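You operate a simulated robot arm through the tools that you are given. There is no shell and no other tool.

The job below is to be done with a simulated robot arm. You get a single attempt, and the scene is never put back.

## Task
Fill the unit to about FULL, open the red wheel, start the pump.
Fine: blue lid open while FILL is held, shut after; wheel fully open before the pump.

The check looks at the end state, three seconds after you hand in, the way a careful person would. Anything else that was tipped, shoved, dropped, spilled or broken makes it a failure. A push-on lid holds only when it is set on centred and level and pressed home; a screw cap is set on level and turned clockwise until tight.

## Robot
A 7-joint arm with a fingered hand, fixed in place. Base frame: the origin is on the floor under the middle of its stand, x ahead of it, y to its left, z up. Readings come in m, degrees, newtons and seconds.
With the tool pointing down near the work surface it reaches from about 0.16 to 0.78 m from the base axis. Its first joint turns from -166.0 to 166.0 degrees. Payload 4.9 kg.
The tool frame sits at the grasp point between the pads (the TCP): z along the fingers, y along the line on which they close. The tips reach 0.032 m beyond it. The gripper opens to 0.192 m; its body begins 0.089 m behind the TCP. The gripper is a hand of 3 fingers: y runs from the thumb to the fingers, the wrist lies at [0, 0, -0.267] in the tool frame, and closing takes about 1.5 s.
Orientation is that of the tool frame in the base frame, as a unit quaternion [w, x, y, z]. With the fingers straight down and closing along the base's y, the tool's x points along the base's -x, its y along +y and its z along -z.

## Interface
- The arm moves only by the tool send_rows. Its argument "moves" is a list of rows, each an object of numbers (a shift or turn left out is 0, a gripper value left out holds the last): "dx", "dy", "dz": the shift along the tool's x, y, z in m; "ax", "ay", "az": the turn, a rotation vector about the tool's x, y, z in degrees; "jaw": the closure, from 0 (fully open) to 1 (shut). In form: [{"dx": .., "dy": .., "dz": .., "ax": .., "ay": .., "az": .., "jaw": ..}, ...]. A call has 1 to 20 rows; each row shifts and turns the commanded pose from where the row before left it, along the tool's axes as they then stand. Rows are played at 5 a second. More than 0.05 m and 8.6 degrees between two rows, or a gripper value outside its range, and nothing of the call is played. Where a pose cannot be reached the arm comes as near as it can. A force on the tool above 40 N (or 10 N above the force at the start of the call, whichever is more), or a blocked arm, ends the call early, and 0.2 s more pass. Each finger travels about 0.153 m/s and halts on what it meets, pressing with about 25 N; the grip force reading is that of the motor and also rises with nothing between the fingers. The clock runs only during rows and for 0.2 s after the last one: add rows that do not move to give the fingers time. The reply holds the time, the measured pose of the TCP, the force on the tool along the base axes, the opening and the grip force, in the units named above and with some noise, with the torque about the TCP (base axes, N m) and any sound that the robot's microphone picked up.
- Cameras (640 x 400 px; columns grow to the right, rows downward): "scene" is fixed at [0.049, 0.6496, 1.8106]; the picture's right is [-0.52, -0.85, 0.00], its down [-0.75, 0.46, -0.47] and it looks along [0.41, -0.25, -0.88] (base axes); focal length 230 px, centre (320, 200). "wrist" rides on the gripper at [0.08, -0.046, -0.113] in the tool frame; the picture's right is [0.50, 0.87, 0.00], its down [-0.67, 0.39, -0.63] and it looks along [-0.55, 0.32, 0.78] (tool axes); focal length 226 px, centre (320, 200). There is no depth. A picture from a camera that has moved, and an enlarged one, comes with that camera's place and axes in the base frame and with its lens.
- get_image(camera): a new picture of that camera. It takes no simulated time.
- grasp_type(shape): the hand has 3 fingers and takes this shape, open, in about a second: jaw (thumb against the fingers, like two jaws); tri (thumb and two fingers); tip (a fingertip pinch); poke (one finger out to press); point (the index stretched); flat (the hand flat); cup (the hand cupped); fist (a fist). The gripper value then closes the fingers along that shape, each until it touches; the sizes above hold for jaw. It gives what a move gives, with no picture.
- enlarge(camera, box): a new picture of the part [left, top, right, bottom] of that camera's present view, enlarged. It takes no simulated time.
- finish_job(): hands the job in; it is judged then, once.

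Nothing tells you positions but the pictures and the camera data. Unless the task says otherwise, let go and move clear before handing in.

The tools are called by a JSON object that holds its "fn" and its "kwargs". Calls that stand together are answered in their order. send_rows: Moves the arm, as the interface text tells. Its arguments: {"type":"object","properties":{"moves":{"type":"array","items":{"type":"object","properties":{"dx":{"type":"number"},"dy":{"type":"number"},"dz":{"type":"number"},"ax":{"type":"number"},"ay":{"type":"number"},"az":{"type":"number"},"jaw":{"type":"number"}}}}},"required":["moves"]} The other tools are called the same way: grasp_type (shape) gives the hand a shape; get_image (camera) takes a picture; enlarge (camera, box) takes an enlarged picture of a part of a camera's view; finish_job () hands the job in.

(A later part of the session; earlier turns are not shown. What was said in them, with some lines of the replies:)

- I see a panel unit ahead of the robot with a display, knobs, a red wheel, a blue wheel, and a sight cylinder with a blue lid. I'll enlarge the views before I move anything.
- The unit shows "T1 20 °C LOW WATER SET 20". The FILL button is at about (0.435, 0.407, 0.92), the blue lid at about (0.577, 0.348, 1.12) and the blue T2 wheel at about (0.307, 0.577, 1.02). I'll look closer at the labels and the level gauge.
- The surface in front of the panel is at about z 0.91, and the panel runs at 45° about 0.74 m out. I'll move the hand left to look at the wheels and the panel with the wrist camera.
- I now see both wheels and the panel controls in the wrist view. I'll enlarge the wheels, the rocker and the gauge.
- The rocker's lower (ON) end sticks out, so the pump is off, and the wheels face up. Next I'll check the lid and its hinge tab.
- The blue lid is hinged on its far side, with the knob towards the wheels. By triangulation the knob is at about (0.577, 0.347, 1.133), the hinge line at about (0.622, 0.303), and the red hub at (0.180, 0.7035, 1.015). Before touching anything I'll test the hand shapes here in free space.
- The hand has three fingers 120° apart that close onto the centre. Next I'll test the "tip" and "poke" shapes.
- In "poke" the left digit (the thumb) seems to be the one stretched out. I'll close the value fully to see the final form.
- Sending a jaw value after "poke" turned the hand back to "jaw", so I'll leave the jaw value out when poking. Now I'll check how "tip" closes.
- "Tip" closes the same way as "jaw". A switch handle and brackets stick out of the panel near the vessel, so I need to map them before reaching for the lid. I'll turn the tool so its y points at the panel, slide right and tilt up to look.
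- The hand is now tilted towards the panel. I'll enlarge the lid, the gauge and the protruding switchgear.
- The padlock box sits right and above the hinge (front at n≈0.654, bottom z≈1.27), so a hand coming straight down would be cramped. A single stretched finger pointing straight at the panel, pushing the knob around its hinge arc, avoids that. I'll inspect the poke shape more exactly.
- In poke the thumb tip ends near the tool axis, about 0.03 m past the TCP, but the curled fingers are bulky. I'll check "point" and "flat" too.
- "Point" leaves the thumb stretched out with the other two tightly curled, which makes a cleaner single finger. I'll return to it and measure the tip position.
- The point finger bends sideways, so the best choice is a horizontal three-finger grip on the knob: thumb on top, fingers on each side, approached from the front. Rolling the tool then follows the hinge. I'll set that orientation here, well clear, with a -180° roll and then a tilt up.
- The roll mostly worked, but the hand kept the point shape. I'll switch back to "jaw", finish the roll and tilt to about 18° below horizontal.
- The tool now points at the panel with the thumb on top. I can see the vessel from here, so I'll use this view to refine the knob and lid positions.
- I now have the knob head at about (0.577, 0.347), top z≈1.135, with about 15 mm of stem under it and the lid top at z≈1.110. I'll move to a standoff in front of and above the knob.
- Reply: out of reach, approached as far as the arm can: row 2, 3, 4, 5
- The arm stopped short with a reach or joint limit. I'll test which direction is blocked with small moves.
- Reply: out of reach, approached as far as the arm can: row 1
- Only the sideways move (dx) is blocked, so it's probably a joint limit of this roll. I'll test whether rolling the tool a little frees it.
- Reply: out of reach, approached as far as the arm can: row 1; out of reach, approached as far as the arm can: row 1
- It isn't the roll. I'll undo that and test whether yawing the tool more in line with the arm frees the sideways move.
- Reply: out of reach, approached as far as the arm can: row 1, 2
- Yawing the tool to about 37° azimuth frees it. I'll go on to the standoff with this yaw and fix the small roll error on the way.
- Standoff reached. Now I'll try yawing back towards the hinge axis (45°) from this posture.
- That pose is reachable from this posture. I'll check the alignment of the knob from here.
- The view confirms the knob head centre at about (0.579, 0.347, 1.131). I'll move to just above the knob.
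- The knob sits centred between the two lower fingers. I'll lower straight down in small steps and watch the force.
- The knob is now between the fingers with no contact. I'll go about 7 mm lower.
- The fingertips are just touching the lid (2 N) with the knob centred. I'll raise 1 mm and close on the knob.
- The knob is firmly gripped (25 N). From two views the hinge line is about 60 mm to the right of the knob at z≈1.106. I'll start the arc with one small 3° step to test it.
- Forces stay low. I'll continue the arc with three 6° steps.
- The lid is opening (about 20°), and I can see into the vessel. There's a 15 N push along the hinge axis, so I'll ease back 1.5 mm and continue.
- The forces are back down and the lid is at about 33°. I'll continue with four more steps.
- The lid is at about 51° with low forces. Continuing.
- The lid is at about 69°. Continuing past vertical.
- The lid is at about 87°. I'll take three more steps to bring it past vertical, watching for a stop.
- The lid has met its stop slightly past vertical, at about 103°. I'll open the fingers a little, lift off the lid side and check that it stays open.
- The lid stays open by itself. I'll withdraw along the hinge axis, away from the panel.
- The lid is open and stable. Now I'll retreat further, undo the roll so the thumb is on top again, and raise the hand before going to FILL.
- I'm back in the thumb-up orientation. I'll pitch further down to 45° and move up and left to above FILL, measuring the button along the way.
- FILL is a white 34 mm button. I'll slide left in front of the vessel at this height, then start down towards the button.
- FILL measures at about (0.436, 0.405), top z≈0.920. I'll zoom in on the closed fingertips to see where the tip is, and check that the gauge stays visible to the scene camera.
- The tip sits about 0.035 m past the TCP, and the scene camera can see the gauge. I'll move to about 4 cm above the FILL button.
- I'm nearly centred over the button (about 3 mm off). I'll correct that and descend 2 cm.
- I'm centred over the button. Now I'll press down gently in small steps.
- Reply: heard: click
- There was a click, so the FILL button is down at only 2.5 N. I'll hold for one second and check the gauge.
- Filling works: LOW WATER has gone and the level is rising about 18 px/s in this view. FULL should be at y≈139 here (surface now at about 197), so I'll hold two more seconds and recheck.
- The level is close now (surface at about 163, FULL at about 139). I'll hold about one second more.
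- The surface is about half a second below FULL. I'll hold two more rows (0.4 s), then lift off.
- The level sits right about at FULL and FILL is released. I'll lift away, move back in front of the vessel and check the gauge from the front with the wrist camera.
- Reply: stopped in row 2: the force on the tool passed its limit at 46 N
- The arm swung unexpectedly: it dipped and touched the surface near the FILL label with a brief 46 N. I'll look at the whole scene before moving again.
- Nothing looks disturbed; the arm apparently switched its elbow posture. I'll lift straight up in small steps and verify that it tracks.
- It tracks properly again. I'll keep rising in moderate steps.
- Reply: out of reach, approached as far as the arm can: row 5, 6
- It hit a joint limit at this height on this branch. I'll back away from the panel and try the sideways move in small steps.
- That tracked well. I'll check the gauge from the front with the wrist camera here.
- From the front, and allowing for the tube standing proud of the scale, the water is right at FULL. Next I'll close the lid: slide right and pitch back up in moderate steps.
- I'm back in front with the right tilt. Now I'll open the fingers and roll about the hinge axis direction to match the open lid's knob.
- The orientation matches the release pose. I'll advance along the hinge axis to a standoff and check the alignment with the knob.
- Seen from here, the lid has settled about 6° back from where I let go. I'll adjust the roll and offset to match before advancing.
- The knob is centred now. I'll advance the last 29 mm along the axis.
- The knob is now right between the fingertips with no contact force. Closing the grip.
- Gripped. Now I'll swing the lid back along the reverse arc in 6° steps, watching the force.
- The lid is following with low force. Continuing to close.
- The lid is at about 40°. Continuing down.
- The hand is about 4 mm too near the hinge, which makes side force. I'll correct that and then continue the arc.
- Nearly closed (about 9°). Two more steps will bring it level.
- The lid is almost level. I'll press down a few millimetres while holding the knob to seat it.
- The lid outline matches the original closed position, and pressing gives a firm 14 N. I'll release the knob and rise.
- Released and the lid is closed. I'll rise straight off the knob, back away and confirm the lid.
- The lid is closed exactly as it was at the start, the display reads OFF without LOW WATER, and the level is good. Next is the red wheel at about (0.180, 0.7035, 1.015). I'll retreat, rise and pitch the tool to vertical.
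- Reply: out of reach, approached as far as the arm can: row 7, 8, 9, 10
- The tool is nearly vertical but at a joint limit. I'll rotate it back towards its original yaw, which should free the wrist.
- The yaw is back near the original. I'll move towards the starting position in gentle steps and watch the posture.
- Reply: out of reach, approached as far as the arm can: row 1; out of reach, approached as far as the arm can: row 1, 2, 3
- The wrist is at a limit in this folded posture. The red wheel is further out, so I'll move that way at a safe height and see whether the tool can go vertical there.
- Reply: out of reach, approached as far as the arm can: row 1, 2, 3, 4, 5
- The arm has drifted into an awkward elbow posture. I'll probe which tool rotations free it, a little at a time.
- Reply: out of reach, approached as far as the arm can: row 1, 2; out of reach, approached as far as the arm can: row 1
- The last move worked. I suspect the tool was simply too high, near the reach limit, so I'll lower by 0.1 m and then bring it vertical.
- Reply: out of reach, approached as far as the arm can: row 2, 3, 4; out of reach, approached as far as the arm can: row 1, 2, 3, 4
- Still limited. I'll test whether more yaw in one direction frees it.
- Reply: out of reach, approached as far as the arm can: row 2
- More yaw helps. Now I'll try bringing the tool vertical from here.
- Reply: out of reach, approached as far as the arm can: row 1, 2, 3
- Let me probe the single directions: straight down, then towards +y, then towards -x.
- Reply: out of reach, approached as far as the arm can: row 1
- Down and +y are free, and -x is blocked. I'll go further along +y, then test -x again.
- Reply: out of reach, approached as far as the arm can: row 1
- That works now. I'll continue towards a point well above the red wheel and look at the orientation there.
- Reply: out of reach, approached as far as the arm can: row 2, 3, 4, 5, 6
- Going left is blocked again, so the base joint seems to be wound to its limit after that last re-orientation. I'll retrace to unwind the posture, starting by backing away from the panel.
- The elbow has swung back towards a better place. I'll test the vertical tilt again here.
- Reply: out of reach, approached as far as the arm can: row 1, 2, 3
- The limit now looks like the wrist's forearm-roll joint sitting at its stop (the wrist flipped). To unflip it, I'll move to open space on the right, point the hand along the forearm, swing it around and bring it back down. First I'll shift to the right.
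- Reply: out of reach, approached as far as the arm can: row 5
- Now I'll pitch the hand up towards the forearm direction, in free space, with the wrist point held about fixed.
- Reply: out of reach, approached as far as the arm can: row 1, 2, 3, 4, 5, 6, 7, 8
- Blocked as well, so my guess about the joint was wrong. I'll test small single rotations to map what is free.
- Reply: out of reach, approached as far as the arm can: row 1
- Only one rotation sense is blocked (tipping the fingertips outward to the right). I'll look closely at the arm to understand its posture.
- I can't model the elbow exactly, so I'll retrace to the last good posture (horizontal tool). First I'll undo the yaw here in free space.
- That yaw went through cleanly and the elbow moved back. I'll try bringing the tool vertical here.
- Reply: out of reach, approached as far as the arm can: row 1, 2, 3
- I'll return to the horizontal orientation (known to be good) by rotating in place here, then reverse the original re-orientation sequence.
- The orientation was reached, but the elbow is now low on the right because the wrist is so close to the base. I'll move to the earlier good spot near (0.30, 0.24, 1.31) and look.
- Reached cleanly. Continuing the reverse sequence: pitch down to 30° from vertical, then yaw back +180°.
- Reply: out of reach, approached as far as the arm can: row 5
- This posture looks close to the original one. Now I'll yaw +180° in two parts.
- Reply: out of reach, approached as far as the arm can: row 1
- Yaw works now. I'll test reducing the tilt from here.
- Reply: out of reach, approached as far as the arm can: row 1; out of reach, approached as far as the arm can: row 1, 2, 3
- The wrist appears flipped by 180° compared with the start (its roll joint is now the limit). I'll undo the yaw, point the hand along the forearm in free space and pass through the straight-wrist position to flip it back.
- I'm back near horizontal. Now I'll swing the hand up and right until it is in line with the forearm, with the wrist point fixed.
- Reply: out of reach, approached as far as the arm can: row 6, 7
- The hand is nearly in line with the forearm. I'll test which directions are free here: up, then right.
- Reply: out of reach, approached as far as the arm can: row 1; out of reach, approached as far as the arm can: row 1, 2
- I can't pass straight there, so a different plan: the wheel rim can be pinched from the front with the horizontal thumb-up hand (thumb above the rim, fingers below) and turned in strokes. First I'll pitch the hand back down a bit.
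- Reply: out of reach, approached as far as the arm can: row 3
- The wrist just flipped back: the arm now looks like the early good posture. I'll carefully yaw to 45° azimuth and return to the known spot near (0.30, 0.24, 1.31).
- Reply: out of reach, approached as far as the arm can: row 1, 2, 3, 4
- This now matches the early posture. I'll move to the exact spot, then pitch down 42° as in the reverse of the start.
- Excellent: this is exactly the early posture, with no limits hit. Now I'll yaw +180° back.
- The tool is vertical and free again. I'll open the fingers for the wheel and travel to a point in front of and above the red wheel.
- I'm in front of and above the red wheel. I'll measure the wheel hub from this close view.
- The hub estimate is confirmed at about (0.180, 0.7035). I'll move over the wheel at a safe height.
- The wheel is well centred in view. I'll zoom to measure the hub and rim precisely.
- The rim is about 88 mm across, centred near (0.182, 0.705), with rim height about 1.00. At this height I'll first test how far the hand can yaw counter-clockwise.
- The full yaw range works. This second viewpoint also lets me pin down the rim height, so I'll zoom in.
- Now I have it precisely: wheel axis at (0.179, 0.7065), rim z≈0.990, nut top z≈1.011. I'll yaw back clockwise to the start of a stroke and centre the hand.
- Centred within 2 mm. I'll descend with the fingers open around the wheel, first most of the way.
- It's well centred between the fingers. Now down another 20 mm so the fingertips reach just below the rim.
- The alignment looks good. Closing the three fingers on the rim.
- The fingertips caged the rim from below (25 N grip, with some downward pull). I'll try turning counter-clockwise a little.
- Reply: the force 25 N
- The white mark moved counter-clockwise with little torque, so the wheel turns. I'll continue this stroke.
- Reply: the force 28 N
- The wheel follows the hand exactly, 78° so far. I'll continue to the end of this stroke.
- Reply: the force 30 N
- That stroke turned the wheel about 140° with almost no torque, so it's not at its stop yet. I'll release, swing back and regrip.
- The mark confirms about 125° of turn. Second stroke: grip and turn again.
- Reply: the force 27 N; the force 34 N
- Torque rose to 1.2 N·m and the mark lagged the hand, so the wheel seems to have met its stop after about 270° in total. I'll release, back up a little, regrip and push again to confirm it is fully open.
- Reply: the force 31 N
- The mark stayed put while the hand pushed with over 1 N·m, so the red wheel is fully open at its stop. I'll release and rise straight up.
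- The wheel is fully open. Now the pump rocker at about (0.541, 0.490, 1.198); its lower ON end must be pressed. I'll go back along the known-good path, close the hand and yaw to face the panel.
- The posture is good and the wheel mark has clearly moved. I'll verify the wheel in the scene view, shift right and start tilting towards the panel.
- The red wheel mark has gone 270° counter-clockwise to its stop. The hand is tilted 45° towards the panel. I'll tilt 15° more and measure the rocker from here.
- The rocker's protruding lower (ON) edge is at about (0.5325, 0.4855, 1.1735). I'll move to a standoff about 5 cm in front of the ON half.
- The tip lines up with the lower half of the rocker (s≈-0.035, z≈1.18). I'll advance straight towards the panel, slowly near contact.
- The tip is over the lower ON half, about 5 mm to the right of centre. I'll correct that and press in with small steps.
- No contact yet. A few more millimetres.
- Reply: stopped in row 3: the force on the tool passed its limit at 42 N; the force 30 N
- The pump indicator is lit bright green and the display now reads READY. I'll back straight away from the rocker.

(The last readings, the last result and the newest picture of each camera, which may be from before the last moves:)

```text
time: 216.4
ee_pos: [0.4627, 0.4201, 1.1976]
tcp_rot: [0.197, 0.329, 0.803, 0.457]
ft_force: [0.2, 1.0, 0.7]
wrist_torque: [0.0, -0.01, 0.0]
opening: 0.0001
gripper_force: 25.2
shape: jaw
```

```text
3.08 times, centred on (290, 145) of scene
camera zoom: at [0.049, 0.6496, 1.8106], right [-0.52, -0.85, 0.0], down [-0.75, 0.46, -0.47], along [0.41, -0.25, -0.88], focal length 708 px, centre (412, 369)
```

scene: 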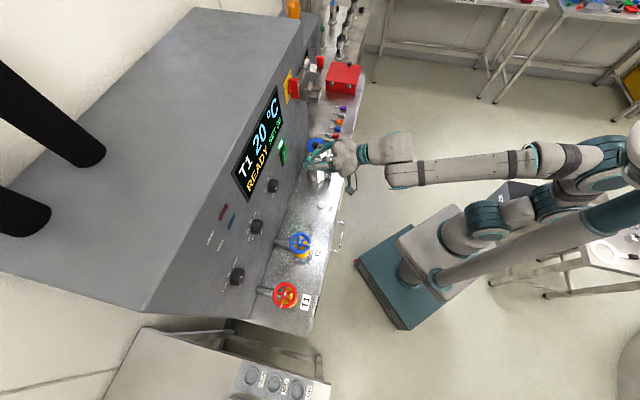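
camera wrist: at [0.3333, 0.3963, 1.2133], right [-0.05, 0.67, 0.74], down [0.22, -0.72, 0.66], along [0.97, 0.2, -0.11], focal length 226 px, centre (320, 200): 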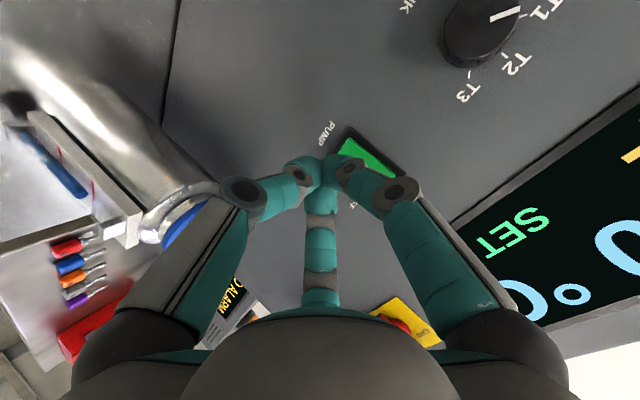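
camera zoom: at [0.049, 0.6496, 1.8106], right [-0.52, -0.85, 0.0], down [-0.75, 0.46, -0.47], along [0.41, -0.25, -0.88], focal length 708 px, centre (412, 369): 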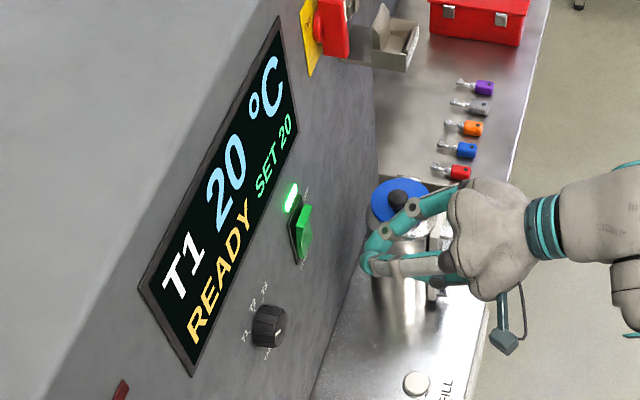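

The pump is running, READY is shown, and nothing else is disturbed. I'll retreat well clear along the approach path and do a final check of the lid, gauge and wheel.

{"fn": "send_rows", "kwargs": {"moves": [{"dy": -0.0113, "dz": -0.039}, {"dy": -0.0113, "dz": -0.039}, {"dy": -0.0113, "dz": -0.039}, {"dy": -0.0113, "dz": -0.039}, {"dy": -0.0113, "dz": -0.039}, {}]}}

{"fn": "get_image", "kwargs": {"camera": "scene"}}

{"fn": "enlarge", "kwargs": {"camera": "scene", "box": [300, 130, 350, 190]}}

{"fn": "enlarge", "kwargs": {"camera": "scene", "box": [240, 80, 300, 210]}}

{"fn": "enlarge", "kwargs": {"camera": "wrist", "box": [160, 40, 420, 200]}}

```text
time: 217.8
ee_pos: [0.3224, 0.2818, 1.2478]
tcp_rot: [0.197, 0.329, 0.803, 0.456]
ft_force: [-0.3, 0.3, -0.6]
wrist_torque: [0.0, 0.0, 0.01]
opening: 0.0002
gripper_force: 24.8
shape: jaw
```

```text
taken
```

scene: 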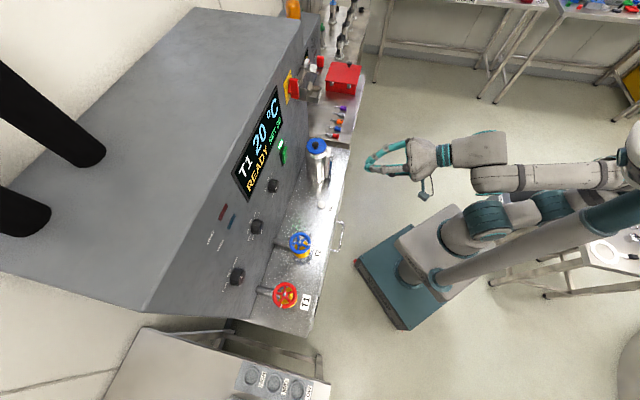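

```text
6.67 times, centred on (325, 160) of scene
camera zoom: at [0.049, 0.6496, 1.8106], right [-0.52, -0.85, 0.0], down [-0.75, 0.46, -0.47], along [0.41, -0.25, -0.88], focal length 1535 px, centre (287, 467)
```

zoom: 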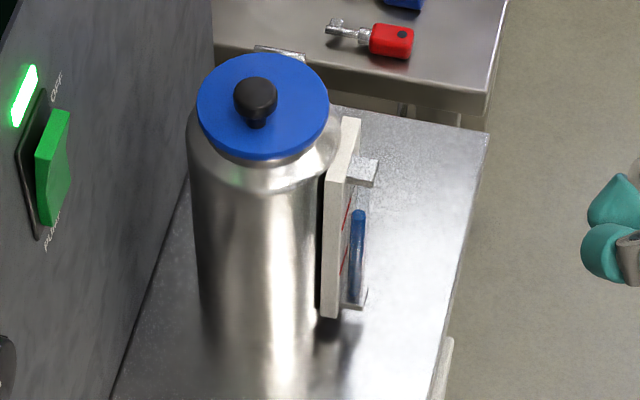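

```text
3.08 times, centred on (270, 145) of scene
camera zoom: at [0.049, 0.6496, 1.8106], right [-0.52, -0.85, 0.0], down [-0.75, 0.46, -0.47], along [0.41, -0.25, -0.88], focal length 708 px, centre (474, 369)
```

zoom: 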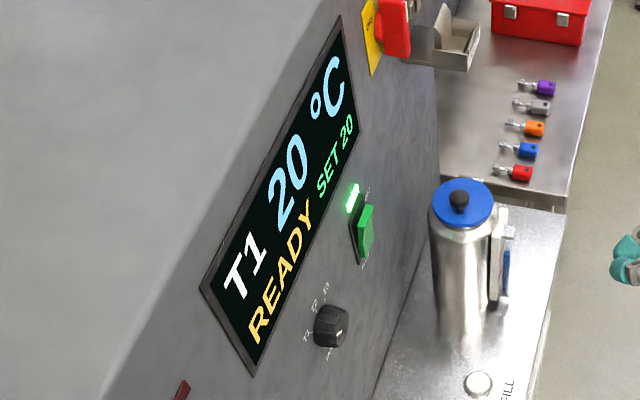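

```text
2.46 times, centred on (290, 120) of wrist
camera zoom: at [0.1795, 0.2527, 1.264], right [-0.05, 0.67, 0.74], down [0.22, -0.71, 0.66], along [0.97, 0.2, -0.11], focal length 556 px, centre (394, 397)
```

zoom: 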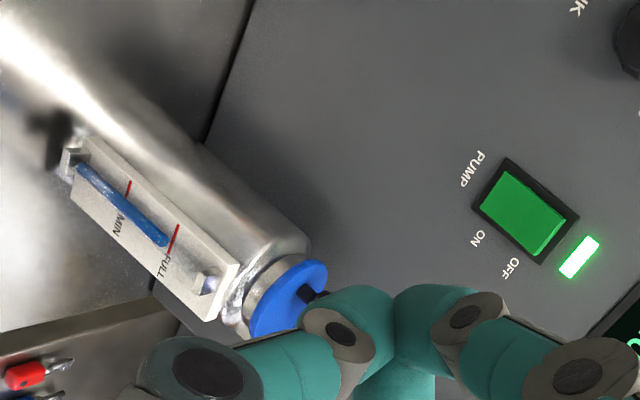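

The final check shows:
- **Water:** right at the FULL line.
- **Lid:** shut.
- **Red wheel:** fully open at its stop.
- **Pump:** on, with its light lit and READY on the display.
- **Arm:** clear of everything.

Handing in.

{"fn": "finish_job", "kwargs": {}}

```text
The job is handed in.
```

The job is done and handed in: the unit is filled to the FULL line, the red wheel is fully open, and the pump is running. The result of the check hasn't come back.

- **Fill:** I opened the blue lid first, held FILL until the water reached the line, then shut the lid. It looks exactly as it did at the start.
- **Red wheel:** I turned it about 270° counter-clockwise to its stop, then pushed again to confirm it wouldn't go further. This was done before the pump.
- **Pump:** I pressed the ON end of the rocker; its light came on and the display changed from OFF to READY.

**Contact with the unit:** just after I let go of FILL, the arm dipped unexpectedly. The fingertips touched the metal surface beside the FILL label with about 46 N before the move stopped. I saw no damage, and nothing had moved.

The arm has let go of everything and is clear of the unit.
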